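You operate a simulated robot arm through the tools that you are given. There is no shell and no other tool. Be economical: measure what you need, move in short steps, check, and stop when the job is done.

Carry out the task below with a simulated two-armed robot. There is one attempt and no reset: what you move stays moved.

JOB
Pull the green sample to about 100 newtons; Hold tray if the strand parts, else Pass tray.
Fine: both clamps down for the pull. The crank ends backed off and both clamps free; the other samples stay.

The check looks at the end state, three seconds after you hand in, the way a careful person would. Anything else that was tipped, shoved, dropped, spilled or broken makes it a failure.

ROBOT AND FRAMES
Two 7-joint arms with fingered hands on one trunk, on a base that drives. Base frame: it is fixed to the floor where the robot stands at the start and does not move with it; the origin is under the middle of the robot, x ahead of it, y to its left, z up; the surface under the hand at the start is at about z = 0.85. Readings come in m, degrees, newtons and seconds.
The left shoulder is at the start at [0.027, 0.181, 1.375], the right one opposite. With the tool pointing down near the work surface each hand reaches from about 0.1 to 0.72 m from the robot's upright axis, wherever it stands, measured 20 degrees to its own side. Places, roughly: cradle of the pull tester [0.4, -0.5, 0.9]; crank [0.4, -0.6, 1]; pull clamp lever [0.5, -0.5, 1]; strand clamp lever [0.4, -0.5, 1]. Payload 3.8 kg a hand.
The tool frame of a hand sits at the grasp point between the pads (the TCP): z along the fingers, y along the line on which they close. The tips reach 0.03 m beyond it. Largest opening 0.104 m; the body of the gripper starts 0.035 m behind the TCP. The gripper is a hand of 4 fingers: y runs from the thumb to the fingers, the wrist lies at [-0.017, -0.104, -0.178] in the tool frame, and closing takes about 1.5 s.
Orientation is that of the tool frame in the base frame, as a unit quaternion [w, x, y, z]. With the fingers straight down and the wrist toward the robot, the tool's x, y and z point along [0, 1, 0], [1, 0, 0] and [0, 0, -1] of the base frame.

CONTROLS
- The arms move only by the tool servo_tool. It takes "left_series", "right_series" or both (then of equal length, played together; a hand with none holds still); each is one flat list of numbers, 6 for each row, row after row: the shift along the tool's x, y, z in units of 150 mm (1.0 is 150 mm), then the turn, a rotation vector about the tool's x, y, z in units of 45 degrees (1.0 is 45 degrees). In form: [dx, dy, dz, wx, wy, wz, dx, dy, dz, wx, wy, wz, ...]. A call has 1 to 8 rows; each row is the pose to reach, as a shift and turn from the pose commanded when the call began, along the tool's axes at that moment. "left_jaw" and "right_jaw" are, for a hand that has rows, the finger opening in m, from 0 to 0.104, set as the call begins (left out, the last holds). A call with a number of a shift or a turn outside -1 to 1 is refused whole. Each row takes 0.2 s and may step no farther than 0.05 m and 8.6 degrees from the row before; otherwise, or with a gripper value out of range, the whole call is refused. A pose out of reach is approached as far as the arm can. The call stops where the force on the tool passes 90 N (or 10 N more than at its start, if that is more) or the arm is blocked; 0.2 s more then pass. Each finger travels about 0.072 m/s and halts on what it meets, pressing with about 28 N; the grip force reading is that of the motor and also rises with nothing between the fingers. The clock runs only during rows and for 0.2 s after the last one: add rows that repeat a pose to give the fingers time. The reply holds the time, the measured pose of the TCP, the force on the tool along the base axes, the opening and the grip force, in the units named above and with some noise, with the torque about the TCP (base axes, N m) and any sound that the robot's microphone picked up.
- Cameras (640 x 400 px; columns grow to the right, rows downward): "scene" is now at [0.0933, -0.0386, 1.5478]; the picture's right is [-0.43, -0.90, 0.00], its down [-0.54, 0.26, -0.80] and it looks along [0.72, -0.35, -0.60] (base axes); focal length 238 px, centre (320, 200). "left" rides on the left gripper at [-0.066, -0.09, -0.126] in its tool frame; the picture's right is [-0.78, -0.30, 0.56], its down [0.57, -0.70, 0.42] and it looks along [0.26, 0.65, 0.71] (tool axes); focal length 275 px, centre (320, 200). "right" rides on the right gripper at [0.066, -0.09, -0.126] in its tool frame; the picture's right is [-0.78, 0.30, -0.56], its down [-0.57, -0.70, 0.42] and it looks along [-0.26, 0.65, 0.71] (tool axes); focal length 275 px, centre (320, 200). There is no depth. A picture from a camera that has moved, and an enlarged one, comes with that camera's place and axes in the base frame and with its lens.
- grab_frame(camera): a new picture of that camera. It takes no simulated time.
- lift_body(by): slides the trunk up (or, below 0, down) by that many m; the arms and the scene camera ride with it, the base frame stays. It gives what a move gives, with no picture.
- roll_base(legs): drives the robot by 1 to 6 legs, each [ahead, left, turn to the left] in m, m and degrees, along the robot's own axes; the way and the turn of a leg run together, so that a leg with both is an arc; at most 1.5 m and 180 degrees a leg. The arms and the cameras ride along, it lands a little off, and it stops where it bumps. It gives what a move gives.
- finger_targets(index, middle, ring, thumb_bend, thumb_turn, hand): sets how far each is bent, from 0 (flat) to 1 (curled in); at 0.3 the hand is open as for a grip, at 0.7 the pads meet at the TCP. One left out holds its place. A second passes; each finger stops where it meets its share of the squeeze, and holds until it gets a number again. A gripper value or a shape takes the hand back. It gives what a move gives, with no picture; readings hold the bend of each and the force on the fingers (four entries, about 0 where the hand has none), thumb and palm. thumb_turn goes from beside the hand (0) to across from the fingers (1), as for a grip.
- set_grasp(shape, hand): the hand has 4 fingers and takes this shape, open, in about a second: jaw (thumb against the fingers, like two jaws); tri (thumb and two fingers); tip (a fingertip pinch); poke (one finger out to press); point (the index stretched); flat (the hand flat); cup (the hand cupped); fist (a fist). The gripper value then closes the fingers along that shape, each until it touches; the sizes above hold for jaw. It gives what a move gives, with no picture.
- aim_head(pan, tilt): turns the head with the scene camera to pan (to the left, within 86 degrees either way) and tilt (down, from -29 to 69), counted from straight ahead of the robot. It gives what a move gives.
- enlarge(camera, box): a new picture of the part [left, top, right, bottom] of that camera's present view, enlarged. It takes no simulated time.
- job_done(): hands the job in; it is judged then, once.

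Work in short steps. Places have to be worked out from the pictures, the camera data and where the tool is seen: move nearer, look again, correct. Check each grasp and each placing, and mend what went wrong. You have 120 turns and 92 pictures in all, those below and enlarged ones among them. Open the grippers and draw the arms clear of the work before you hand the job in, unless the task says otherwise; then end with one line.

The tools are called after "Call:" by a JSON object that holds its "op" and its "data". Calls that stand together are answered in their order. servo_tool: Moves the arms, as the interface text tells. Its arguments: {"type":"object","properties":{"left_series":{"type":"array","items":{"type":"number"}},"left_jaw":{"type":"number"},"right_series":{"type":"array","items":{"type":"number"}},"right_jaw":{"type":"number"}},"required":[]} The other tools are called the same way: lift_body (by) slides the trunk up or down; set_grasp (shape, hand) gives the hand a shape; finger_targets (index, middle, ring, thumb_bend, thumb_turn, hand) moves the fingers one by one; roll_base (legs) drives the base; aim_head (pan, tilt) turns the head that bears the scene camera; grab_frame (camera) takes a picture; enlarge (camera, box) takes an enlarged picture of a part of a camera's view; job_done () hands the job in.

At the start:

```text
t: 0.0
left_ee_pos: [0.548, -0.0793, 1.3738]
left_ee_rot: [0.0, 0.706, 0.708, -0.001]
left_contact_force: [-0.2, -0.2, -0.6]
left_torque: [0.05, -0.02, 0.01]
left_finger_gap: 0.1036
left_gripper_force: 0.0
left_shape: jaw
left_bend: [0.3, 0.3, 0.3, 0.3, 0.97]
left_finger forces: [0.1, 0.1, 0.0, 0.0, 0.0, 0.0]
right_ee_pos: [0.3414, -0.4898, 1.3527]
right_ee_rot: [0.0, 0.707, 0.707, 0.0]
right_contact_force: [0.8, 0.5, -0.3]
right_torque: [-0.01, -0.03, 0.01]
right_finger_gap: 0.1036
right_gripper_force: 0.0
right_shape: jaw
right_bend: [0.3, 0.3, 0.3, 0.3, 0.97]
right_finger forces: [0.1, 0.0, 0.0, 0.0, 0.0, 0.0]
trunk travel left (down, up): [-0.525, 0.231]
robot x, y, heading: [0.0017, -0.0019, 0.0]
head pan, tilt: [-25.5, 36.7]
```

scene: 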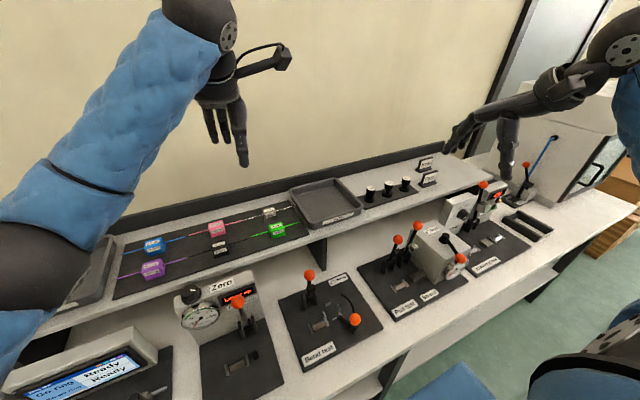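
right: 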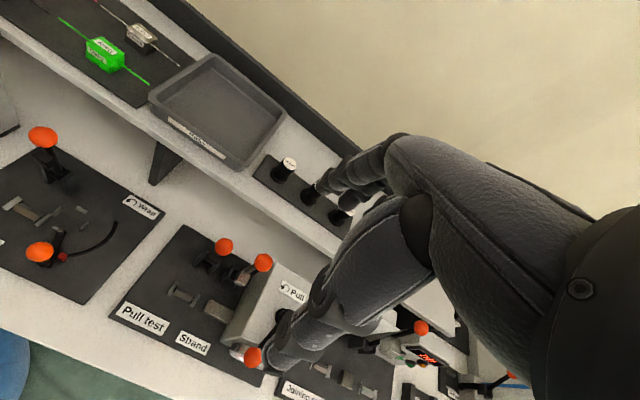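
left: 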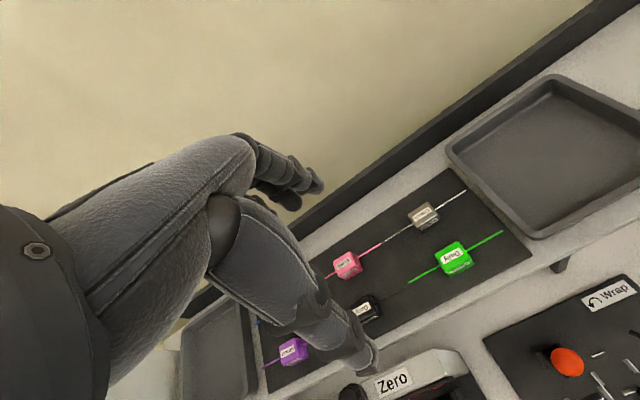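

I start by looking closer at the pull tester, the sample rack and the trays.

Call:
{"op": "enlarge", "data": {"camera": "scene", "box": [340, 170, 540, 330]}}

Call:
{"op": "enlarge", "data": {"camera": "scene", "box": [100, 150, 380, 300]}}

Call:
{"op": "enlarge", "data": {"camera": "right", "box": [100, 180, 340, 400]}}

```text
2.50 times, centred on (440, 250) of scene
camera zoom: at [0.0933, -0.0386, 1.5478], right [-0.43, -0.9, 0.0], down [-0.54, 0.26, -0.8], along [0.72, -0.35, -0.6], focal length 594 px, centre (20, 75)
```

zoom: 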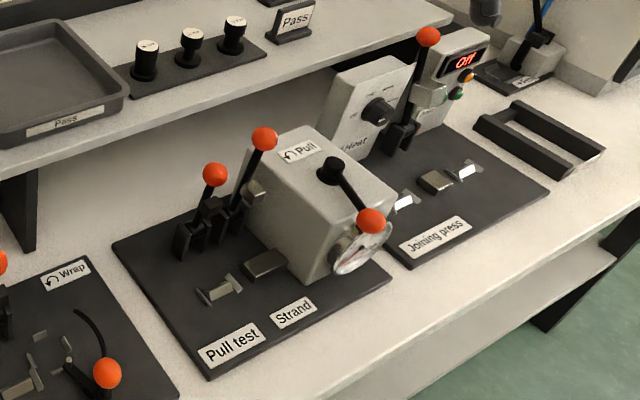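

```text
2.29 times, centred on (240, 225) of scene
camera zoom: at [0.0933, -0.0386, 1.5478], right [-0.43, -0.9, 0.0], down [-0.54, 0.26, -0.8], along [0.72, -0.35, -0.6], focal length 544 px, centre (503, 143)
```

zoom: 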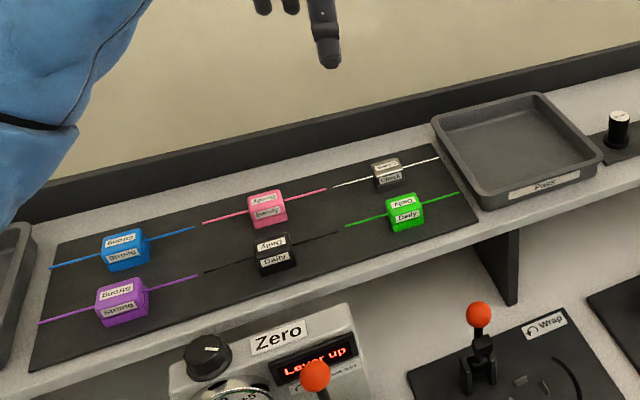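

```text
1.82 times, centred on (220, 290) of right
camera zoom: at [0.2517, -0.4221, 1.4795], right [0.3, -0.78, 0.56], down [-0.7, -0.57, -0.42], along [0.65, -0.26, -0.71], focal length 500 px, centre (502, 36)
```

zoom: 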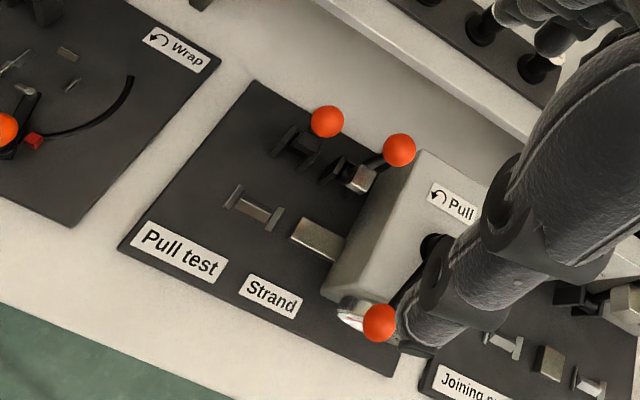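

The green "Daily" sample is at about (0.595, -0.147, 1.07) with its strand along y. The tester has two lever balls near (0.44, -0.46, 1.03) and (0.43, -0.52, 1.08), and a crank with a vertical axis near (0.385, -0.592). I turn the head to read the labels at both ends.

Call:
{"op": "aim_head", "data": {"pan": 15, "tilt": 40}}

Call:
{"op": "grab_frame", "data": {"camera": "scene"}}

Call:
{"op": "aim_head", "data": {"pan": -50, "tilt": 40}}

Call:
{"op": "grab_frame", "data": {"camera": "scene"}}

Call:
{"op": "enlarge", "data": {"camera": "scene", "box": [220, 120, 400, 270]}}

```text
t: 1.1
left_ee_pos: [0.5466, -0.0786, 1.374]
left_ee_rot: [0.0, 0.707, 0.707, 0.001]
left_contact_force: [-0.5, 0.6, 0.3]
left_torque: [-0.01, -0.01, 0.0]
left_finger_gap: 0.1037
left_gripper_force: 0.2
left_shape: jaw
left_bend: [0.3, 0.3, 0.3, 0.3, 0.97]
left_finger forces: [0.0, 0.1, 0.0, 0.1, 0.0, 0.0]
right_ee_pos: [0.3411, -0.4881, 1.3532]
right_ee_rot: [0.0, 0.708, 0.706, 0.0]
right_contact_force: [-0.2, -0.5, 0.1]
right_torque: [0.02, 0.0, 0.0]
right_finger_gap: 0.1035
right_gripper_force: 0.0
right_shape: jaw
right_bend: [0.3, 0.3, 0.3, 0.3, 0.97]
right_finger forces: [0.1, 0.0, 0.0, 0.0, 0.0, 0.0]
trunk travel left (down, up): [-0.525, 0.231]
robot x, y, heading: [-0.0005, 0.0012, 0.1]
head pan, tilt: [15.0, 40.0]
```

```text
85 pictures are left
camera scene: at [0.0969, 0.0208, 1.5429], right [0.26, -0.97, 0.0], down [-0.62, -0.17, -0.77], along [0.74, 0.2, -0.64], focal length 238 px, centre (320, 200)
```

scene: 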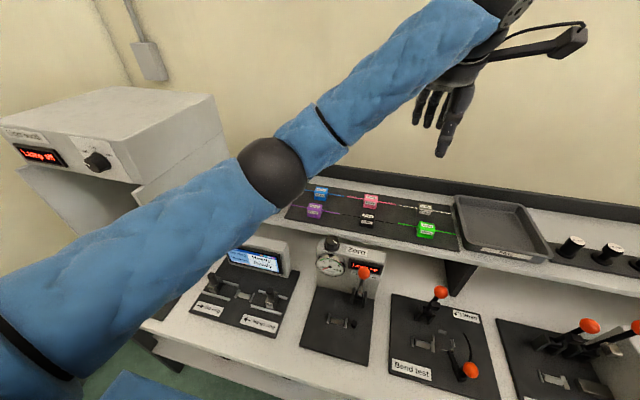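

```text
t: 2.4
left_ee_pos: [0.548, -0.0788, 1.3737]
left_ee_rot: [0.001, 0.707, 0.708, 0.0]
left_contact_force: [0.1, -0.9, -0.5]
left_torque: [-0.01, -0.04, -0.01]
left_finger_gap: 0.1034
left_gripper_force: 0.0
left_shape: jaw
left_bend: [0.3, 0.3, 0.3, 0.3, 0.97]
left_finger forces: [0.1, 0.0, 0.0, 0.1, 0.1, 0.0]
right_ee_pos: [0.3407, -0.4881, 1.3529]
right_ee_rot: [0.0, 0.707, 0.707, 0.0]
right_contact_force: [-1.0, -0.3, 0.4]
right_torque: [0.0, 0.0, -0.02]
right_finger_gap: 0.1036
right_gripper_force: 0.1
right_shape: jaw
right_bend: [0.3, 0.3, 0.3, 0.3, 0.97]
right_finger forces: [0.0, 0.1, 0.0, 0.0, 0.1, 0.0]
trunk travel left (down, up): [-0.525, 0.231]
robot x, y, heading: [0.0037, -0.003, 0.0]
head pan, tilt: [-50.0, 40.0]
```

```text
84 pictures are left
camera scene: at [0.0694, -0.0662, 1.5429], right [-0.77, -0.64, 0.0], down [-0.41, 0.49, -0.77], along [0.49, -0.59, -0.64], focal length 238 px, centre (320, 200)
```

scene: 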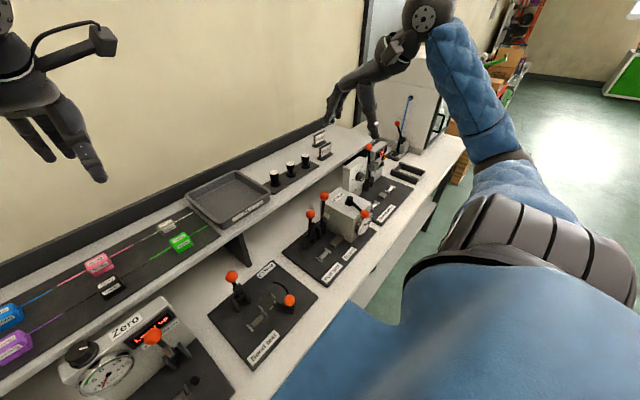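

```text
2.67 times, centred on (310, 195) of scene
camera zoom: at [0.0694, -0.0662, 1.5429], right [-0.77, -0.64, 0.0], down [-0.41, 0.49, -0.77], along [0.49, -0.59, -0.64], focal length 634 px, centre (347, 213)
```

zoom: 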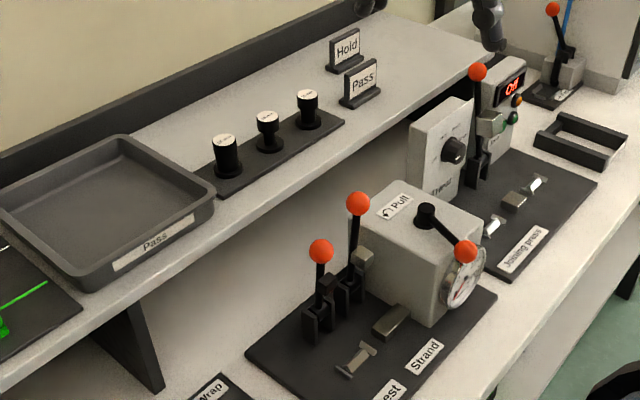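

The Hold and Pass markers and the trays are placed. I move the left hand out of the way to the left while bringing the right hand over towards the green sample.

Call:
{"op": "servo_tool", "data": {"left_series": [0.25, 0, 0, 0, 0, 0, 0.5, 0, 0, 0, 0, 0, 0.75, 0, 0, 0, 0, 0, 1, 0, 0, 0, 0, 0], "right_series": [0.25, 0.18, 0, 0, 0, 0, 0.5, 0.36, 0, 0, 0, 0, 0.75, 0.54, 0, 0, 0, 0, 1, 0.72, 0, 0, 0, 0]}}

Call:
{"op": "servo_tool", "data": {"left_series": [0.25, 0, 0, 0, 0, 0, 0.5, 0, 0, 0, 0, 0, 0.75, 0, 0, 0, 0, 0, 1, 0, 0, 0, 0, 0], "right_series": [0.25, 0.18, 0, 0, 0, 0, 0.5, 0.36, 0, 0, 0, 0, 0.75, 0.54, 0, 0, 0, 0, 1, 0.72, 0, 0, 0, 0]}}

Call:
{"op": "set_grasp", "data": {"hand": "right", "shape": "tri"}}

Call:
{"op": "aim_head", "data": {"pan": -15, "tilt": 35}}

Call:
{"op": "grab_frame", "data": {"camera": "scene"}}

Call:
{"op": "grab_frame", "data": {"camera": "right"}}

```text
t: 3.4
left_ee_pos: [0.5493, 0.0748, 1.3736]
left_ee_rot: [-0.001, 0.707, 0.707, -0.002]
left_contact_force: [0.7, -0.2, 0.2]
left_torque: [-0.01, 0.02, 0.0]
left_finger_gap: 0.104
left_gripper_force: 0.0
left_shape: jaw
left_bend: [0.3, 0.3, 0.3, 0.3, 0.97]
left_finger forces: [0.0, 0.0, 0.0, 0.0, 0.0, 0.0]
right_ee_pos: [0.4486, -0.336, 1.3505]
right_ee_rot: [0.0, 0.707, 0.707, -0.001]
right_contact_force: [0.6, 0.1, 0.0]
right_torque: [-0.01, 0.01, 0.0]
right_finger_gap: 0.1038
right_gripper_force: 0.1
right_shape: jaw
right_bend: [0.3, 0.3, 0.3, 0.3, 0.97]
right_finger forces: [0.0, 0.0, 0.1, 0.1, 0.0, 0.1]
trunk travel left (down, up): [-0.525, 0.231]
robot x, y, heading: [-0.0024, 0.0027, 0.0]
head pan, tilt: [-50.0, 40.0]
```

```text
t: 4.4
left_ee_pos: [0.5494, 0.2225, 1.3734]
left_ee_rot: [-0.001, 0.707, 0.707, -0.002]
left_contact_force: [0.7, 0.1, -0.7]
left_torque: [0.0, 0.0, -0.02]
left_finger_gap: 0.1037
left_gripper_force: 0.1
left_shape: jaw
left_bend: [0.3, 0.3, 0.3, 0.3, 0.97]
left_finger forces: [0.0, 0.0, 0.0, 0.1, 0.1, 0.1]
right_ee_pos: [0.5619, -0.1854, 1.3508]
right_ee_rot: [-0.001, 0.707, 0.707, -0.001]
right_contact_force: [0.7, 0.9, -0.6]
right_torque: [-0.01, 0.04, -0.02]
right_finger_gap: 0.1038
right_gripper_force: 0.1
right_shape: jaw
right_bend: [0.3, 0.3, 0.3, 0.3, 0.97]
right_finger forces: [0.0, 0.0, 0.1, 0.0, 0.0, 0.1]
trunk travel left (down, up): [-0.525, 0.231]
robot x, y, heading: [-0.0001, -0.0024, -0.3]
head pan, tilt: [-50.0, 40.0]
```

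```text
t: 5.3
left_ee_pos: [0.5471, 0.2215, 1.3736]
left_ee_rot: [-0.001, 0.706, 0.708, -0.001]
left_contact_force: [0.7, -1.0, -0.7]
left_torque: [-0.04, 0.0, 0.0]
left_finger_gap: 0.1037
left_gripper_force: 0.0
left_shape: jaw
left_bend: [0.3, 0.3, 0.3, 0.3, 0.97]
left_finger forces: [0.0, 0.0, 0.1, 0.0, 0.0, 0.0]
right_ee_pos: [0.56, -0.1892, 1.3516]
right_ee_rot: [-0.001, 0.707, 0.707, 0.0]
right_contact_force: [-0.7, -0.5, 0.3]
right_torque: [-0.02, -0.01, 0.02]
right_finger_gap: 0.1041
right_gripper_force: 0.1
right_shape: tri
right_bend: [0.3, 0.3, 0.99, 0.3, 0.97]
right_finger forces: [0.1, 0.0, 0.1, 0.0, 0.1, 0.0]
trunk travel left (down, up): [-0.525, 0.231]
robot x, y, heading: [-0.0024, 0.0024, 0.1]
head pan, tilt: [-50.0, 40.0]
```

```text
t: 6.3
left_ee_pos: [0.5474, 0.2214, 1.3734]
left_ee_rot: [0.001, 0.706, 0.708, 0.001]
left_contact_force: [-0.5, 0.3, 0.2]
left_torque: [0.02, -0.03, 0.0]
left_finger_gap: 0.1038
left_gripper_force: 0.0
left_shape: jaw
left_bend: [0.3, 0.3, 0.3, 0.3, 0.97]
left_finger forces: [0.0, 0.1, 0.0, 0.0, 0.1, 0.0]
right_ee_pos: [0.5587, -0.1882, 1.3501]
right_ee_rot: [0.001, 0.707, 0.707, 0.0]
right_contact_force: [0.0, 0.2, 0.7]
right_torque: [0.01, 0.0, 0.0]
right_finger_gap: 0.1041
right_gripper_force: 0.1
right_shape: tri
right_bend: [0.3, 0.3, 0.99, 0.3, 0.97]
right_finger forces: [0.0, 0.0, 0.0, 0.0, 0.1, 0.1]
trunk travel left (down, up): [-0.525, 0.231]
robot x, y, heading: [0.0017, -0.0027, -0.0]
head pan, tilt: [-15.0, 35.0]
```

```text
82 pictures are left
camera scene: at [0.0999, -0.0237, 1.5505], right [-0.26, -0.97, 0.0], down [-0.55, 0.15, -0.82], along [0.79, -0.21, -0.57], focal length 238 px, centre (320, 200)
```

scene: 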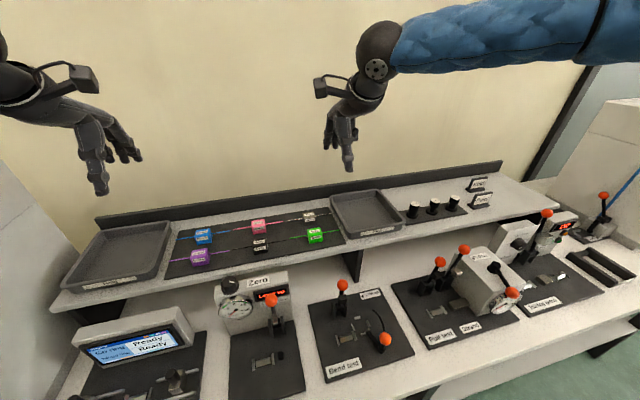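

```text
81 pictures are left
camera right: at [0.4692, -0.1224, 1.4785], right [0.3, -0.78, 0.56], down [-0.7, -0.57, -0.42], along [0.65, -0.26, -0.71], focal length 275 px, centre (320, 200)
```

right: 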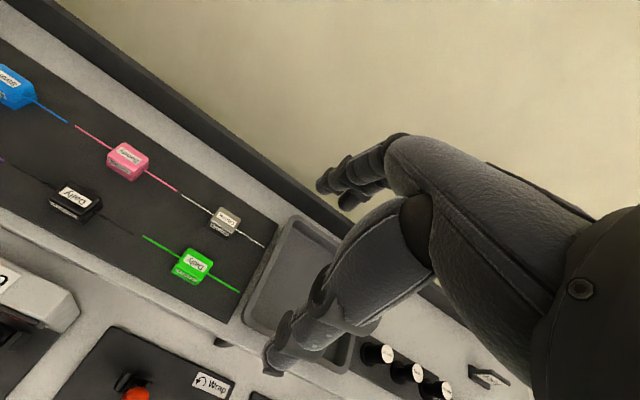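

The green block is estimated at (0.597, -0.14, 1.07). I lower the right hand over it to about z 1.2 and check again.

Call:
{"op": "servo_tool", "data": {"right_series": [0.08, 0.06, 0.25, 0, 0, 0, 0.16, 0.12, 0.5, 0, 0, 0, 0.24, 0.19, 0.75, 0, 0, 0, 0.32, 0.25, 1, 0, 0, 0, 0.32, 0.25, 1, 0, 0, 0]}}

Call:
{"op": "grab_frame", "data": {"camera": "right"}}

Call:
{"op": "enlarge", "data": {"camera": "scene", "box": [220, 150, 420, 280]}}

```text
t: 7.5
left_ee_pos: [0.5468, 0.22, 1.3739]
left_ee_rot: [0.0, 0.707, 0.707, 0.0]
left_contact_force: [0.4, -0.5, -0.1]
left_torque: [0.0, 0.04, -0.01]
left_finger_gap: 0.1036
left_gripper_force: 0.1
left_shape: jaw
left_bend: [0.3, 0.3, 0.3, 0.3, 0.97]
left_finger forces: [0.0, 0.0, 0.0, 0.0, 0.0, 0.1]
right_ee_pos: [0.5759, -0.1624, 1.2095]
right_ee_rot: [-0.001, 0.707, 0.707, 0.001]
right_contact_force: [-0.1, 0.2, -0.6]
right_torque: [-0.02, 0.01, -0.01]
right_finger_gap: 0.1037
right_gripper_force: 0.0
right_shape: tri
right_bend: [0.3, 0.3, 0.99, 0.3, 0.97]
right_finger forces: [0.0, 0.0, 0.0, 0.0, 0.1, 0.0]
right hand out of reach, approached as far as the arm can: row 3, 4, 5
trunk travel left (down, up): [-0.525, 0.231]
robot x, y, heading: [0.0044, -0.0003, -0.2]
head pan, tilt: [-15.0, 35.0]
```

```text
80 pictures are left
camera right: at [0.4863, -0.0962, 1.3367], right [0.3, -0.78, 0.56], down [-0.7, -0.57, -0.43], along [0.65, -0.26, -0.71], focal length 275 px, centre (320, 200)
```

right: 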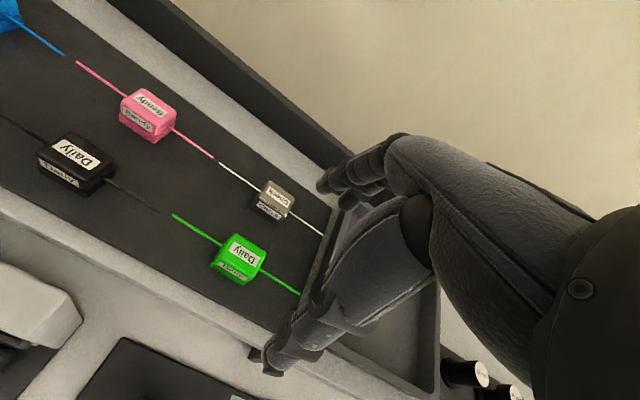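

```text
3.08 times, centred on (320, 215) of scene
camera zoom: at [0.1001, -0.0235, 1.5505], right [-0.26, -0.97, 0.0], down [-0.55, 0.15, -0.82], along [0.79, -0.21, -0.57], focal length 732 px, centre (320, 154)
```

zoom: 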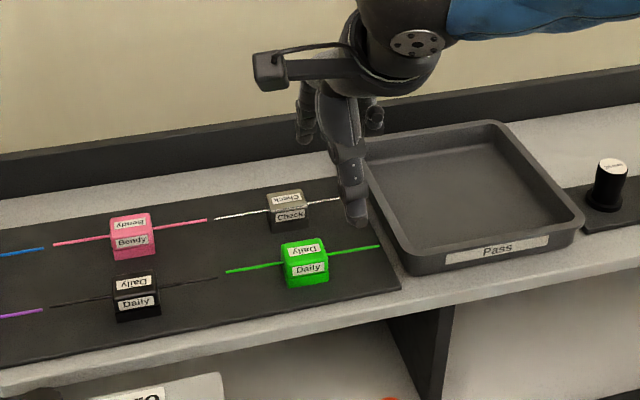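

The right hand went out of reach at this trunk height. I raise the trunk by 0.15 m and try again.

Call:
{"op": "lift_body", "data": {"by": 0.15}}

Call:
{"op": "servo_tool", "data": {"right_series": [0.07, 0.07, 0.25, 0, 0, 0, 0.15, 0.14, 0.5, 0, 0, 0, 0.15, 0.14, 0.75, 0, 0, 0, 0.15, 0.14, 1, 0, 0, 0, 0.15, 0.14, 1, 0, 0, 0]}}

```text
t: 9.3
left_ee_pos: [0.5477, 0.222, 1.5229]
left_ee_rot: [0.0, 0.707, 0.708, -0.001]
left_contact_force: [-0.2, -0.6, 0.3]
left_torque: [0.02, 0.0, 0.0]
left_finger_gap: 0.1038
left_gripper_force: 0.0
left_shape: jaw
left_bend: [0.3, 0.3, 0.3, 0.3, 0.97]
left_finger forces: [0.1, 0.1, 0.0, 0.0, 0.0, 0.1]
right_ee_pos: [0.5737, -0.1635, 1.3665]
right_ee_rot: [0.004, 0.707, 0.707, 0.004]
right_contact_force: [0.2, 0.1, 0.9]
right_torque: [0.05, -0.02, 0.04]
right_finger_gap: 0.1038
right_gripper_force: 0.1
right_shape: tri
right_bend: [0.3, 0.3, 0.99, 0.3, 0.97]
right_finger forces: [0.1, 0.0, 0.1, 0.0, 0.1, 0.1]
trunk travel left (down, up): [-0.675, 0.081]
robot x, y, heading: [0.0004, 0.0001, 0.1]
head pan, tilt: [-15.0, 35.0]
```

```text
t: 10.5
left_ee_pos: [0.5471, 0.2225, 1.5232]
left_ee_rot: [0.0, 0.706, 0.708, 0.0]
left_contact_force: [0.8, 1.8, -0.2]
left_torque: [0.01, 0.0, 0.02]
left_finger_gap: 0.1037
left_gripper_force: 0.1
left_shape: jaw
left_bend: [0.3, 0.3, 0.3, 0.3, 0.97]
left_finger forces: [0.0, 0.0, 0.0, 0.1, 0.1, 0.0]
right_ee_pos: [0.5471, -0.194, 1.2756]
right_ee_rot: [0.003, 0.707, 0.708, 0.004]
right_contact_force: [1.0, -0.2, -0.7]
right_torque: [0.0, 0.0, -0.03]
right_finger_gap: 0.1039
right_gripper_force: 0.0
right_shape: tri
right_bend: [0.3, 0.3, 0.99, 0.3, 0.97]
right_finger forces: [0.1, 0.1, 0.0, 0.0, 0.1, 0.0]
right hand out of reach, approached as far as the arm can: row 1, 2, 3, 4, 5
trunk travel left (down, up): [-0.675, 0.081]
robot x, y, heading: [0.0036, 0.003, -0.0]
head pan, tilt: [-15.0, 35.0]
```

Reach is limited inward, so I shift the base 0.12 m to the left. That puts the sample about 20° to the right hand's own side. I also lower the trunk again.

Call:
{"op": "roll_base", "data": {"legs": [[0, 0.12, 0]]}}

Call:
{"op": "lift_body", "data": {"by": -0.07}}

Call:
{"op": "servo_tool", "data": {"right_series": [-0.2, 0.1, 0, 0, 0, 0, -0.4, 0.3, 0, 0, 0, 0, -0.4, 0.3, 0, 0, 0, 0]}}

```text
t: 11.7
left_ee_pos: [0.5472, 0.3424, 1.5237]
left_ee_rot: [0.0, 0.707, 0.707, 0.0]
left_contact_force: [-0.5, 0.2, 0.5]
left_torque: [0.01, -0.03, -0.01]
left_finger_gap: 0.1036
left_gripper_force: 0.0
left_shape: jaw
left_bend: [0.3, 0.3, 0.3, 0.3, 0.97]
left_finger forces: [0.0, 0.0, 0.1, 0.0, 0.0, 0.0]
right_ee_pos: [0.5448, -0.0753, 1.2767]
right_ee_rot: [0.003, 0.707, 0.707, 0.005]
right_contact_force: [0.2, 0.1, 0.2]
right_torque: [0.01, 0.0, 0.0]
right_finger_gap: 0.104
right_gripper_force: 0.0
right_shape: tri
right_bend: [0.3, 0.3, 0.99, 0.3, 0.97]
right_finger forces: [0.1, 0.1, 0.0, 0.0, 0.0, 0.0]
trunk travel left (down, up): [-0.675, 0.081]
robot x, y, heading: [-0.0005, 0.1225, 0.2]
head pan, tilt: [-15.0, 35.0]
```

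```text
t: 12.8
left_ee_pos: [0.5466, 0.3423, 1.4542]
left_ee_rot: [0.0, 0.707, 0.707, 0.0]
left_contact_force: [-0.1, 0.1, 0.7]
left_torque: [0.0, 0.0, 0.03]
left_finger_gap: 0.1037
left_gripper_force: 0.1
left_shape: jaw
left_bend: [0.3, 0.3, 0.3, 0.3, 0.97]
left_finger forces: [0.0, 0.1, 0.0, 0.1, 0.0, 0.0]
right_ee_pos: [0.5457, -0.0736, 1.2059]
right_ee_rot: [0.003, 0.707, 0.707, 0.004]
right_contact_force: [-0.2, 0.1, 0.5]
right_torque: [0.03, 0.02, 0.01]
right_finger_gap: 0.104
right_gripper_force: 0.2
right_shape: tri
right_bend: [0.3, 0.3, 0.99, 0.3, 0.97]
right_finger forces: [0.0, 0.0, 0.0, 0.0, 0.0, 0.0]
trunk travel left (down, up): [-0.605, 0.151]
robot x, y, heading: [0.0023, 0.1197, 0.1]
head pan, tilt: [-15.0, 35.0]
```

```text
t: 13.6
left_ee_pos: [0.5469, 0.3436, 1.4538]
left_ee_rot: [0.0, 0.707, 0.707, 0.0]
left_contact_force: [-0.3, 0.4, -0.2]
left_torque: [-0.03, -0.03, 0.01]
left_finger_gap: 0.1035
left_gripper_force: 0.1
left_shape: jaw
left_bend: [0.3, 0.3, 0.3, 0.3, 0.97]
left_finger forces: [0.0, 0.1, 0.1, 0.1, 0.0, 0.1]
right_ee_pos: [0.5899, -0.1323, 1.2079]
right_ee_rot: [0.005, 0.707, 0.707, 0.006]
right_contact_force: [-0.4, -0.1, 0.2]
right_torque: [0.0, 0.02, -0.01]
right_finger_gap: 0.1036
right_gripper_force: 0.1
right_shape: tri
right_bend: [0.3, 0.3, 0.99, 0.3, 0.97]
right_finger forces: [0.1, 0.0, 0.0, 0.1, 0.1, 0.1]
trunk travel left (down, up): [-0.605, 0.151]
robot x, y, heading: [0.0019, 0.1232, -0.1]
head pan, tilt: [-15.0, 35.0]
```

That pose is reachable. I look through the hand camera to refine.

Call:
{"op": "grab_frame", "data": {"camera": "right"}}

Call:
{"op": "enlarge", "data": {"camera": "scene", "box": [230, 150, 470, 310]}}

```text
78 pictures are left
camera right: at [0.4988, -0.0661, 1.3337], right [0.29, -0.78, 0.56], down [-0.7, -0.57, -0.43], along [0.66, -0.26, -0.71], focal length 275 px, centre (320, 200)
```

right: 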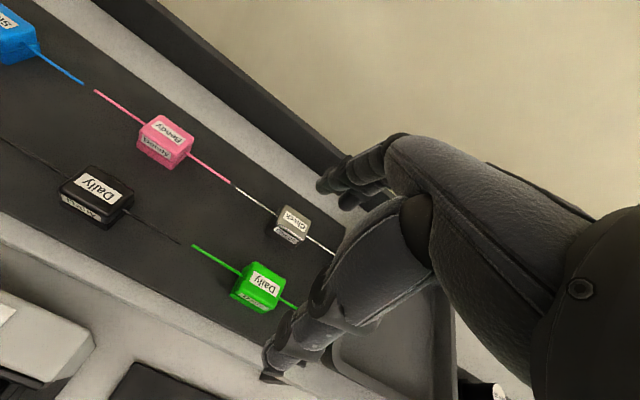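

```text
2.50 times, centred on (350, 230) of scene
camera zoom: at [0.0937, 0.0984, 1.6307], right [-0.26, -0.97, 0.0], down [-0.55, 0.15, -0.82], along [0.79, -0.21, -0.57], focal length 594 px, centre (245, 125)
```

zoom: 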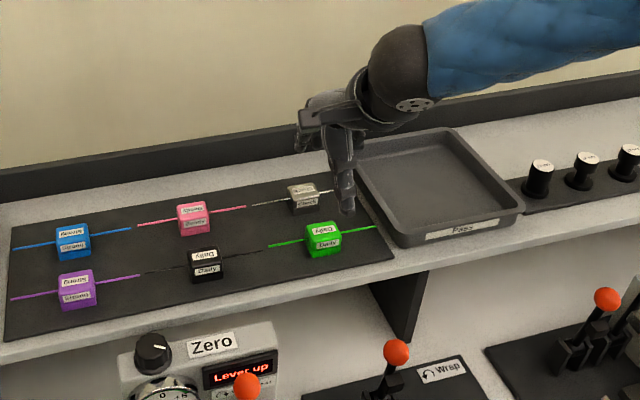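

Estimates agree on green near (0.598, -0.142), with the grey sample about 0.08 m behind it. I narrow the opening to 0.07 and come down to z≈1.13.

Call:
{"op": "servo_tool", "data": {"right_series": [-0.03, 0.02, 0.2, 0, 0, 0, -0.06, 0.04, 0.4, 0, 0, 0, -0.06, 0.05, 0.52, 0, 0, 0, -0.06, 0.05, 0.52, 0, 0, 0], "right_jaw": 0.07}}

Call:
{"op": "grab_frame", "data": {"camera": "right"}}

Call:
{"op": "enlarge", "data": {"camera": "scene", "box": [300, 180, 440, 270]}}

```text
t: 14.6
left_ee_pos: [0.5478, 0.3427, 1.4546]
left_ee_rot: [-0.001, 0.706, 0.708, 0.001]
left_contact_force: [-0.5, -0.3, -0.3]
left_torque: [-0.02, 0.03, 0.0]
left_finger_gap: 0.1038
left_gripper_force: 0.1
left_shape: jaw
left_bend: [0.3, 0.3, 0.3, 0.3, 0.97]
left_finger forces: [0.0, 0.0, 0.1, 0.0, 0.1, 0.1]
right_ee_pos: [0.5751, -0.1557, 1.1588]
right_ee_rot: [0.003, 0.708, 0.707, 0.003]
right_contact_force: [-0.5, 0.0, -0.2]
right_torque: [-0.03, -0.02, -0.03]
right_finger_gap: 0.0702
right_gripper_force: 0.0
right_shape: tri
right_bend: [0.28, 0.38, 0.99, 0.58, 0.99]
right_finger forces: [0.0, 0.0, 0.1, 0.0, 0.0, 0.0]
right hand out of reach, approached as far as the arm can: row 1, 2, 3, 4
trunk travel left (down, up): [-0.605, 0.151]
robot x, y, heading: [0.0009, 0.1221, -0.0]
head pan, tilt: [-15.0, 35.0]
```

```text
76 pictures are left
camera right: at [0.4842, -0.0891, 1.2859], right [0.29, -0.78, 0.56], down [-0.7, -0.57, -0.43], along [0.66, -0.26, -0.71], focal length 275 px, centre (320, 200)
```

right: 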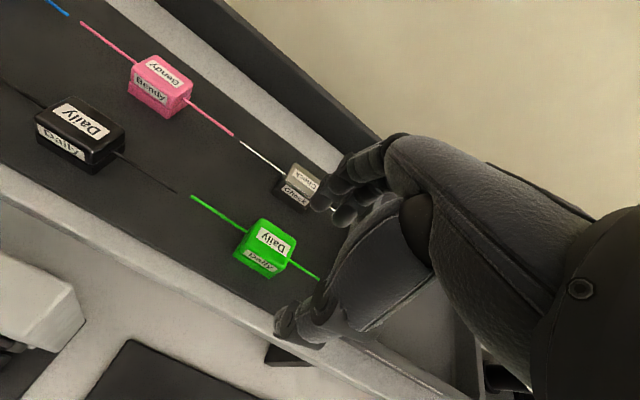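

```text
4.44 times, centred on (370, 225) of scene
camera zoom: at [0.0942, 0.098, 1.6307], right [-0.26, -0.97, 0.0], down [-0.55, 0.15, -0.82], along [0.79, -0.21, -0.57], focal length 1057 px, centre (98, 89)
```

zoom: 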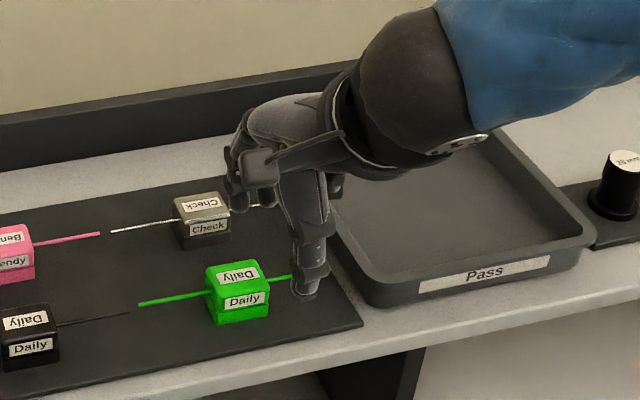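

The arm is at a joint limit here. I back off and up, then raise the trunk fully so the wrist works well below the shoulder.

Call:
{"op": "servo_tool", "data": {"right_series": [0, -0.2, -0.25, 0, 0, 0, 0, -0.4, -0.5, 0, 0, 0, 0, -0.6, -0.6, 0, 0, 0, 0, -0.8, -0.6, 0, 0, 0, 0, -0.8, -0.6, 0, 0, 0]}}

Call:
{"op": "lift_body", "data": {"by": 0.145}}

Call:
{"op": "servo_tool", "data": {"right_series": [0, 0, 0.25, 0, 0, 0, 0, 0, 0.5, 0, 0, 0, 0, 0, 0.75, 0, 0, 0, 0, 0, 1, 0, 0, 0, 0, 0, 1, 0, 0, 0]}}

```text
t: 15.8
left_ee_pos: [0.5492, 0.3438, 1.4548]
left_ee_rot: [-0.001, 0.707, 0.707, -0.001]
left_contact_force: [0.1, -0.3, 0.4]
left_torque: [0.0, 0.01, -0.01]
left_finger_gap: 0.1036
left_gripper_force: 0.1
left_shape: jaw
left_bend: [0.3, 0.3, 0.3, 0.3, 0.97]
left_finger forces: [0.0, 0.1, 0.1, 0.0, 0.1, 0.0]
right_ee_pos: [0.4559, -0.1573, 1.2479]
right_ee_rot: [0.002, 0.708, 0.707, 0.004]
right_contact_force: [-0.1, 0.0, -0.4]
right_torque: [-0.01, 0.01, 0.01]
right_finger_gap: 0.0701
right_gripper_force: 0.0
right_shape: tri
right_bend: [0.28, 0.38, 0.99, 0.58, 0.99]
right_finger forces: [0.1, 0.1, 0.1, 0.0, 0.0, 0.0]
trunk travel left (down, up): [-0.605, 0.151]
robot x, y, heading: [-0.0008, 0.1228, -0.0]
head pan, tilt: [-15.0, 35.0]
```

```text
t: 17.5
left_ee_pos: [0.5469, 0.3435, 1.5991]
left_ee_rot: [0.0, 0.707, 0.707, -0.001]
left_contact_force: [0.0, -0.2, -0.2]
left_torque: [-0.01, 0.01, 0.0]
left_finger_gap: 0.1037
left_gripper_force: 0.1
left_shape: jaw
left_bend: [0.3, 0.3, 0.3, 0.3, 0.97]
left_finger forces: [0.0, 0.0, 0.0, 0.1, 0.0, 0.0]
right_ee_pos: [0.4543, -0.1581, 1.3919]
right_ee_rot: [0.003, 0.707, 0.707, 0.004]
right_contact_force: [-0.6, 0.5, -1.2]
right_torque: [0.05, 0.02, -0.01]
right_finger_gap: 0.0705
right_gripper_force: 0.0
right_shape: tri
right_bend: [0.28, 0.38, 0.99, 0.58, 0.99]
right_finger forces: [0.0, 0.0, 0.1, 0.1, 0.1, 0.0]
trunk travel left (down, up): [-0.75, 0.006]
robot x, y, heading: [-0.0001, 0.1206, -0.3]
head pan, tilt: [-15.0, 35.0]
```

```text
t: 18.7
left_ee_pos: [0.5465, 0.3418, 1.5992]
left_ee_rot: [0.0, 0.707, 0.707, 0.0]
left_contact_force: [-0.9, 0.7, 0.3]
left_torque: [0.03, 0.02, -0.01]
left_finger_gap: 0.1034
left_gripper_force: 0.1
left_shape: jaw
left_bend: [0.3, 0.3, 0.3, 0.3, 0.97]
left_finger forces: [0.0, 0.0, 0.0, 0.0, 0.0, 0.0]
right_ee_pos: [0.4574, -0.1579, 1.2438]
right_ee_rot: [0.003, 0.707, 0.707, 0.005]
right_contact_force: [0.3, 0.0, -0.2]
right_torque: [0.04, 0.0, 0.02]
right_finger_gap: 0.0703
right_gripper_force: 0.0
right_shape: tri
right_bend: [0.28, 0.38, 0.99, 0.58, 0.99]
right_finger forces: [0.1, 0.1, 0.0, 0.0, 0.0, 0.0]
trunk travel left (down, up): [-0.75, 0.006]
robot x, y, heading: [-0.0005, 0.1256, -0.1]
head pan, tilt: [-15.0, 35.0]
```

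That worked. Next I move forward over the sample.

Call:
{"op": "servo_tool", "data": {"right_series": [0.03, 0.3, 0, 0, 0, 0, 0.06, 0.6, 0, 0, 0, 0, 0.1, 0.93, 0, 0, 0, 0, 0.1, 0.93, 0.3, 0, 0, 0, 0.1, 0.93, 0.6, 0, 0, 0, 0.1, 0.93, 0.6, 0, 0, 0]}}

Call:
{"op": "grab_frame", "data": {"camera": "right"}}

```text
t: 20.1
left_ee_pos: [0.5479, 0.3433, 1.5992]
left_ee_rot: [0.0, 0.707, 0.707, 0.0]
left_contact_force: [0.6, 0.2, 0.6]
left_torque: [-0.01, 0.0, 0.01]
left_finger_gap: 0.1035
left_gripper_force: 0.1
left_shape: jaw
left_bend: [0.3, 0.3, 0.3, 0.3, 0.97]
left_finger forces: [0.1, 0.0, 0.0, 0.1, 0.0, 0.1]
right_ee_pos: [0.5352, -0.1802, 1.2648]
right_ee_rot: [0.003, 0.707, 0.707, 0.004]
right_contact_force: [1.1, -0.1, 0.6]
right_torque: [-0.01, 0.03, 0.02]
right_finger_gap: 0.0701
right_gripper_force: 0.1
right_shape: tri
right_bend: [0.28, 0.38, 0.99, 0.58, 0.99]
right_finger forces: [0.0, 0.0, 0.0, 0.0, 0.1, 0.0]
right hand out of reach, approached as far as the arm can: row 1, 2, 3, 4, 5, 6
trunk travel left (down, up): [-0.75, 0.006]
robot x, y, heading: [0.0008, 0.1239, 0.0]
head pan, tilt: [-15.0, 35.0]
```

```text
74 pictures are left
camera right: at [0.4427, -0.1138, 1.3916], right [0.29, -0.78, 0.56], down [-0.7, -0.57, -0.43], along [0.66, -0.26, -0.71], focal length 275 px, centre (320, 200)
```

right: 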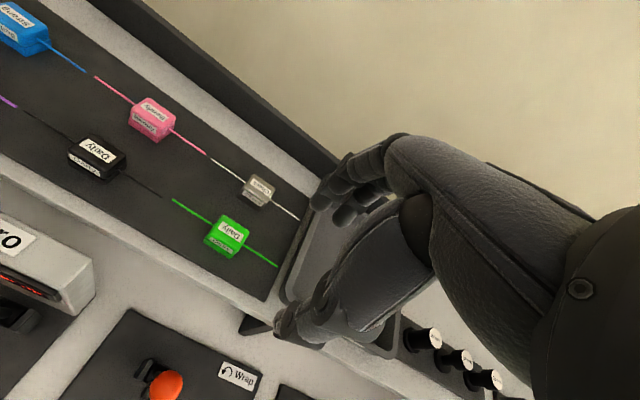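

I try the other order: descend close in first (to z≈1.15 in front of the shelf), then extend outward.

Call:
{"op": "servo_tool", "data": {"right_series": [0, -0.25, 0, 0, 0, 0, 0, -0.5, 0.2, 0, 0, 0, 0, -0.6, 0.5, 0, 0, 0, 0, -0.6, 0.75, 0, 0, 0, 0, -0.6, 0.75, 0, 0, 0]}}

Call:
{"op": "servo_tool", "data": {"right_series": [0, 0.2, 0, 0, 0, 0, 0, 0.4, 0, 0, 0, 0, 0.1, 0.6, 0, 0, 0, 0, 0.2, 0.8, 0, 0, 0, 0, 0.27, 0.99, 0, 0, 0, 0, 0.27, 0.99, 0, 0, 0, 0]}}

```text
t: 21.3
left_ee_pos: [0.5489, 0.3444, 1.599]
left_ee_rot: [-0.001, 0.708, 0.707, -0.001]
left_contact_force: [-0.4, 0.0, 0.1]
left_torque: [-0.04, -0.02, -0.01]
left_finger_gap: 0.1038
left_gripper_force: 0.0
left_shape: jaw
left_bend: [0.3, 0.3, 0.3, 0.3, 0.97]
left_finger forces: [0.1, 0.0, 0.1, 0.1, 0.0, 0.0]
right_ee_pos: [0.4376, -0.1975, 1.2237]
right_ee_rot: [0.003, 0.707, 0.707, 0.004]
right_contact_force: [0.1, 0.3, -0.7]
right_torque: [-0.01, -0.01, 0.01]
right_finger_gap: 0.07
right_gripper_force: 0.0
right_shape: tri
right_bend: [0.28, 0.38, 0.99, 0.58, 0.99]
right_finger forces: [0.0, 0.1, 0.0, 0.0, 0.0, 0.0]
right hand out of reach, approached as far as the arm can: row 3, 4, 5
trunk travel left (down, up): [-0.75, 0.006]
robot x, y, heading: [0.0018, 0.1242, -0.0]
head pan, tilt: [-15.0, 35.0]
```

```text
t: 22.7
left_ee_pos: [0.547, 0.3425, 1.5992]
left_ee_rot: [0.0, 0.707, 0.707, -0.001]
left_contact_force: [0.0, 0.7, -0.1]
left_torque: [-0.01, 0.0, 0.0]
left_finger_gap: 0.1037
left_gripper_force: 0.1
left_shape: jaw
left_bend: [0.3, 0.3, 0.3, 0.3, 0.97]
left_finger forces: [0.1, 0.0, 0.0, 0.0, 0.1, 0.1]
right_ee_pos: [0.5456, -0.1791, 1.2743]
right_ee_rot: [0.002, 0.707, 0.707, 0.004]
right_contact_force: [0.0, 0.4, 0.2]
right_torque: [-0.01, 0.01, 0.04]
right_finger_gap: 0.0701
right_gripper_force: 0.0
right_shape: tri
right_bend: [0.28, 0.38, 0.99, 0.58, 0.99]
right_finger forces: [0.0, 0.0, 0.0, 0.0, 0.0, 0.0]
right hand out of reach, approached as far as the arm can: row 1, 2, 3, 4, 5, 6
trunk travel left (down, up): [-0.75, 0.006]
robot x, y, heading: [0.002, 0.1224, -0.1]
head pan, tilt: [-15.0, 35.0]
```

The data show the arm has a lower boundary relative to the shoulder, so the trunk must go down with the hands high. I raise both hands first.

Call:
{"op": "servo_tool", "data": {"left_series": [0, 0, -0.25, 0, 0, 0, 0, 0, -0.5, 0, 0, 0, 0, 0, -0.75, 0, 0, 0, 0, 0, -1, 0, 0, 0, 0, 0, -1, 0, 0, 0], "right_series": [0, -0.1, -0.25, 0, 0, 0, 0, -0.2, -0.5, 0, 0, 0, 0, -0.3, -0.75, 0, 0, 0, 0, -0.4, -1, 0, 0, 0, 0, -0.4, -1, 0, 0, 0]}}

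Call:
{"op": "lift_body", "data": {"by": -0.2}}

Call:
{"op": "aim_head", "data": {"pan": 30, "tilt": 40}}

Call:
{"op": "grab_frame", "data": {"camera": "scene"}}

```text
t: 23.9
left_ee_pos: [0.5479, 0.3433, 1.7495]
left_ee_rot: [-0.001, 0.708, 0.707, 0.0]
left_contact_force: [0.4, -0.7, -0.5]
left_torque: [0.01, 0.01, 0.02]
left_finger_gap: 0.1035
left_gripper_force: 0.0
left_shape: jaw
left_bend: [0.3, 0.3, 0.3, 0.3, 0.97]
left_finger forces: [0.0, 0.0, 0.0, 0.0, 0.1, 0.0]
right_ee_pos: [0.4838, -0.1795, 1.4231]
right_ee_rot: [0.003, 0.707, 0.707, 0.004]
right_contact_force: [-0.3, -0.3, -0.3]
right_torque: [0.0, 0.03, 0.02]
right_finger_gap: 0.0703
right_gripper_force: 0.1
right_shape: tri
right_bend: [0.28, 0.38, 0.99, 0.58, 0.99]
right_finger forces: [0.1, 0.1, 0.0, 0.0, 0.0, 0.1]
trunk travel left (down, up): [-0.75, 0.006]
robot x, y, heading: [-0.0038, 0.1193, -0.2]
head pan, tilt: [-15.0, 35.0]
```

```text
t: 26.1
left_ee_pos: [0.5481, 0.3422, 1.5501]
left_ee_rot: [0.0, 0.708, 0.707, -0.001]
left_contact_force: [-1.3, -0.3, -0.9]
left_torque: [0.05, -0.03, 0.03]
left_finger_gap: 0.1039
left_gripper_force: 0.1
left_shape: jaw
left_bend: [0.3, 0.3, 0.3, 0.3, 0.97]
left_finger forces: [0.1, 0.0, 0.0, 0.1, 0.1, 0.0]
right_ee_pos: [0.485, -0.1805, 1.224]
right_ee_rot: [0.004, 0.708, 0.707, 0.005]
right_contact_force: [0.1, 0.3, 0.1]
right_torque: [0.02, -0.05, 0.02]
right_finger_gap: 0.0703
right_gripper_force: 0.1
right_shape: tri
right_bend: [0.28, 0.38, 0.99, 0.58, 0.99]
right_finger forces: [0.1, 0.1, 0.1, 0.1, 0.0, 0.1]
trunk travel left (down, up): [-0.55, 0.206]
robot x, y, heading: [0.0005, 0.1224, 0.0]
head pan, tilt: [-15.0, 35.0]
```

```text
t: 27.2
left_ee_pos: [0.548, 0.3426, 1.5495]
left_ee_rot: [0.0, 0.707, 0.707, -0.001]
left_contact_force: [0.5, 0.3, 0.2]
left_torque: [-0.01, 0.01, 0.02]
left_finger_gap: 0.1035
left_gripper_force: 0.1
left_shape: jaw
left_bend: [0.3, 0.3, 0.3, 0.3, 0.97]
left_finger forces: [0.0, 0.0, 0.0, 0.0, 0.1, 0.0]
right_ee_pos: [0.4846, -0.1799, 1.2227]
right_ee_rot: [0.003, 0.707, 0.707, 0.005]
right_contact_force: [0.1, -0.1, -0.8]
right_torque: [0.01, 0.0, 0.02]
right_finger_gap: 0.0702
right_gripper_force: 0.1
right_shape: tri
right_bend: [0.28, 0.38, 0.99, 0.58, 0.99]
right_finger forces: [0.0, 0.1, 0.0, 0.0, 0.0, 0.0]
trunk travel left (down, up): [-0.55, 0.206]
robot x, y, heading: [0.0006, 0.1245, 0.1]
head pan, tilt: [30.0, 40.0]
```

```text
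73 pictures are left
camera scene: at [0.0862, 0.1631, 1.568], right [0.5, -0.87, 0.0], down [-0.56, -0.32, -0.77], along [0.66, 0.38, -0.64], focal length 238 px, centre (320, 200)
```

scene: 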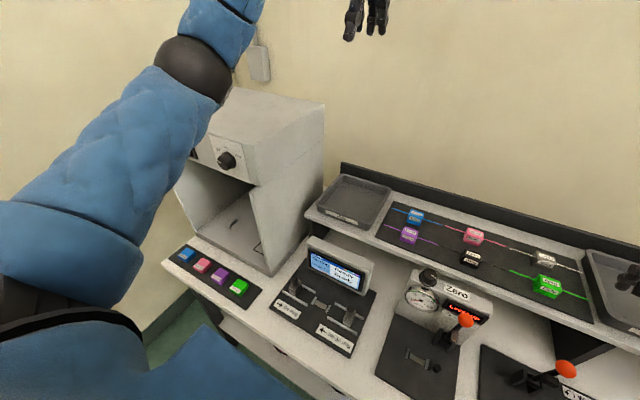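

The left elbow is near the white box, so I tuck the left hand inward before lowering further.

Call:
{"op": "servo_tool", "data": {"left_series": [-0.2, -0.2, 0, 0, 0, 0, -0.4, -0.4, 0, 0, 0, 0, -0.6, -0.6, 0, 0, 0, 0, -0.8, -0.8, 0, 0, 0, 0, -1, -1, 0, 0, 0, 0, -1, -1, 0, 0, 0, 0]}}

Call:
{"op": "grab_frame", "data": {"camera": "scene"}}

```text
t: 28.6
left_ee_pos: [0.401, 0.1943, 1.5486]
left_ee_rot: [-0.001, 0.707, 0.707, 0.0]
left_contact_force: [0.7, -0.1, 0.9]
left_torque: [-0.04, 0.03, -0.01]
left_finger_gap: 0.1037
left_gripper_force: 0.1
left_shape: jaw
left_bend: [0.3, 0.3, 0.3, 0.3, 0.97]
left_finger forces: [0.0, 0.1, 0.0, 0.0, 0.0, 0.0]
right_ee_pos: [0.4846, -0.1802, 1.2233]
right_ee_rot: [0.004, 0.707, 0.707, 0.004]
right_contact_force: [0.3, -1.0, -0.5]
right_torque: [0.02, 0.03, 0.0]
right_finger_gap: 0.0701
right_gripper_force: 0.0
right_shape: tri
right_bend: [0.28, 0.38, 0.99, 0.58, 0.99]
right_finger forces: [0.0, 0.0, 0.0, 0.0, 0.0, 0.0]
trunk travel left (down, up): [-0.55, 0.206]
robot x, y, heading: [-0.0011, 0.1198, -0.1]
head pan, tilt: [30.0, 40.0]
```

```text
72 pictures are left
camera scene: at [0.0867, 0.1641, 1.5679], right [0.5, -0.87, 0.0], down [-0.56, -0.32, -0.77], along [0.66, 0.38, -0.64], focal length 238 px, centre (320, 200)
```

scene: 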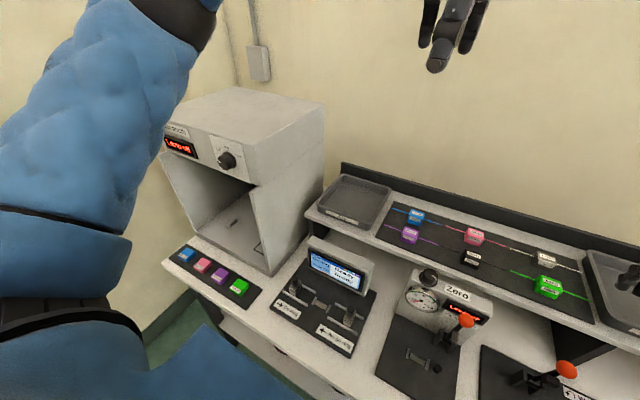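

The elbow is now up and clear. I raise the right hand by 0.12 and lower the trunk by 0.2.

Call:
{"op": "servo_tool", "data": {"right_series": [0, 0, -0.25, 0, 0, 0, 0, 0, -0.5, 0, 0, 0, 0, 0, -0.8, 0, 0, 0, 0, 0, -0.8, 0, 0, 0]}}

Call:
{"op": "lift_body", "data": {"by": -0.2}}

Call:
{"op": "servo_tool", "data": {"right_series": [0.08, 0.2, 0, 0, 0, 0, 0.16, 0.4, 0, 0, 0, 0, 0.24, 0.6, 0, 0, 0, 0, 0.26, 0.75, 0, 0, 0, 0, 0.26, 0.75, 0, 0, 0, 0]}}

Call:
{"op": "aim_head", "data": {"pan": -15, "tilt": 35}}

Call:
{"op": "grab_frame", "data": {"camera": "right"}}

Call:
{"op": "grab_frame", "data": {"camera": "scene"}}

```text
t: 29.6
left_ee_pos: [0.399, 0.1938, 1.549]
left_ee_rot: [-0.001, 0.707, 0.707, 0.0]
left_contact_force: [0.0, 0.2, 0.6]
left_torque: [-0.02, 0.01, -0.01]
left_finger_gap: 0.1038
left_gripper_force: 0.0
left_shape: jaw
left_bend: [0.3, 0.3, 0.3, 0.3, 0.97]
left_finger forces: [0.0, 0.0, 0.0, 0.1, 0.0, 0.0]
right_ee_pos: [0.4829, -0.1793, 1.3437]
right_ee_rot: [0.002, 0.707, 0.707, 0.004]
right_contact_force: [0.5, -1.0, 0.2]
right_torque: [-0.02, -0.02, -0.01]
right_finger_gap: 0.0704
right_gripper_force: 0.0
right_shape: tri
right_bend: [0.28, 0.38, 0.99, 0.58, 0.99]
right_finger forces: [0.1, 0.0, 0.0, 0.1, 0.0, 0.0]
trunk travel left (down, up): [-0.55, 0.206]
robot x, y, heading: [0.0014, 0.1227, -0.1]
head pan, tilt: [30.0, 40.0]
```

```text
t: 31.8
left_ee_pos: [0.398, 0.1922, 1.3493]
left_ee_rot: [0.0, 0.707, 0.707, 0.0]
left_contact_force: [-0.3, -0.2, 0.0]
left_torque: [0.01, -0.03, 0.0]
left_finger_gap: 0.1039
left_gripper_force: 0.1
left_shape: jaw
left_bend: [0.3, 0.3, 0.3, 0.3, 0.97]
left_finger forces: [0.1, 0.0, 0.0, 0.0, 0.1, 0.1]
right_ee_pos: [0.4833, -0.1804, 1.1437]
right_ee_rot: [0.004, 0.707, 0.707, 0.005]
right_contact_force: [-0.9, 0.9, -1.0]
right_torque: [0.01, -0.02, 0.0]
right_finger_gap: 0.0704
right_gripper_force: 0.1
right_shape: tri
right_bend: [0.28, 0.38, 0.99, 0.58, 0.99]
right_finger forces: [0.0, 0.1, 0.0, 0.0, 0.0, 0.1]
trunk travel left (down, up): [-0.35, 0.406]
robot x, y, heading: [-0.0039, 0.1181, 0.1]
head pan, tilt: [30.0, 40.0]
```

```text
t: 33.0
left_ee_pos: [0.3969, 0.1932, 1.3493]
left_ee_rot: [0.0, 0.707, 0.707, 0.0]
left_contact_force: [-0.2, 0.5, 0.2]
left_torque: [0.01, 0.0, -0.04]
left_finger_gap: 0.1037
left_gripper_force: 0.0
left_shape: jaw
left_bend: [0.3, 0.3, 0.3, 0.3, 0.97]
left_finger forces: [0.0, 0.0, 0.1, 0.1, 0.0, 0.1]
right_ee_pos: [0.5959, -0.141, 1.1445]
right_ee_rot: [0.003, 0.708, 0.707, 0.004]
right_contact_force: [0.8, 0.3, -0.7]
right_torque: [-0.03, 0.02, 0.01]
right_finger_gap: 0.0701
right_gripper_force: 0.0
right_shape: tri
right_bend: [0.28, 0.38, 0.99, 0.58, 0.99]
right_finger forces: [0.0, 0.0, 0.0, 0.1, 0.0, 0.0]
trunk travel left (down, up): [-0.35, 0.406]
robot x, y, heading: [0.001, 0.1219, -0.0]
head pan, tilt: [30.0, 40.0]
```

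```text
t: 34.1
left_ee_pos: [0.3979, 0.1931, 1.3493]
left_ee_rot: [0.0, 0.707, 0.707, 0.0]
left_contact_force: [-0.1, 0.6, 0.0]
left_torque: [0.01, 0.01, 0.03]
left_finger_gap: 0.1036
left_gripper_force: 0.0
left_shape: jaw
left_bend: [0.3, 0.3, 0.3, 0.3, 0.97]
left_finger forces: [0.0, 0.1, 0.1, 0.0, 0.1, 0.0]
right_ee_pos: [0.5956, -0.1412, 1.1437]
right_ee_rot: [0.003, 0.707, 0.707, 0.005]
right_contact_force: [0.0, 0.5, 0.8]
right_torque: [-0.03, -0.01, 0.0]
right_finger_gap: 0.0704
right_gripper_force: 0.0
right_shape: tri
right_bend: [0.28, 0.38, 0.99, 0.58, 0.99]
right_finger forces: [0.1, 0.1, 0.0, 0.1, 0.1, 0.0]
trunk travel left (down, up): [-0.35, 0.406]
robot x, y, heading: [-0.0013, 0.1234, -0.0]
head pan, tilt: [-15.0, 35.0]
```

```text
71 pictures are left
camera right: at [0.5045, -0.0744, 1.2701], right [0.29, -0.78, 0.56], down [-0.7, -0.57, -0.43], along [0.66, -0.26, -0.71], focal length 275 px, centre (320, 200)
```

right: 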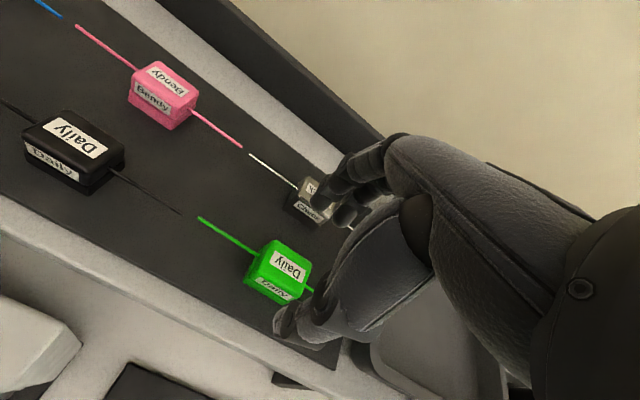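

```text
70 pictures are left
camera scene: at [0.1363, 0.0979, 1.3742], right [-0.26, -0.97, 0.0], down [-0.55, 0.15, -0.82], along [0.79, -0.21, -0.57], focal length 238 px, centre (320, 200)
```

scene: 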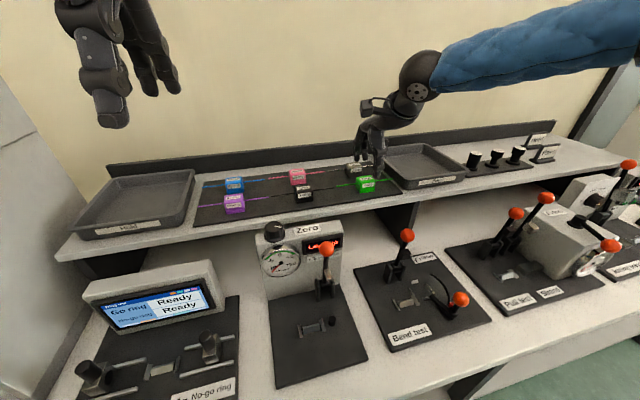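

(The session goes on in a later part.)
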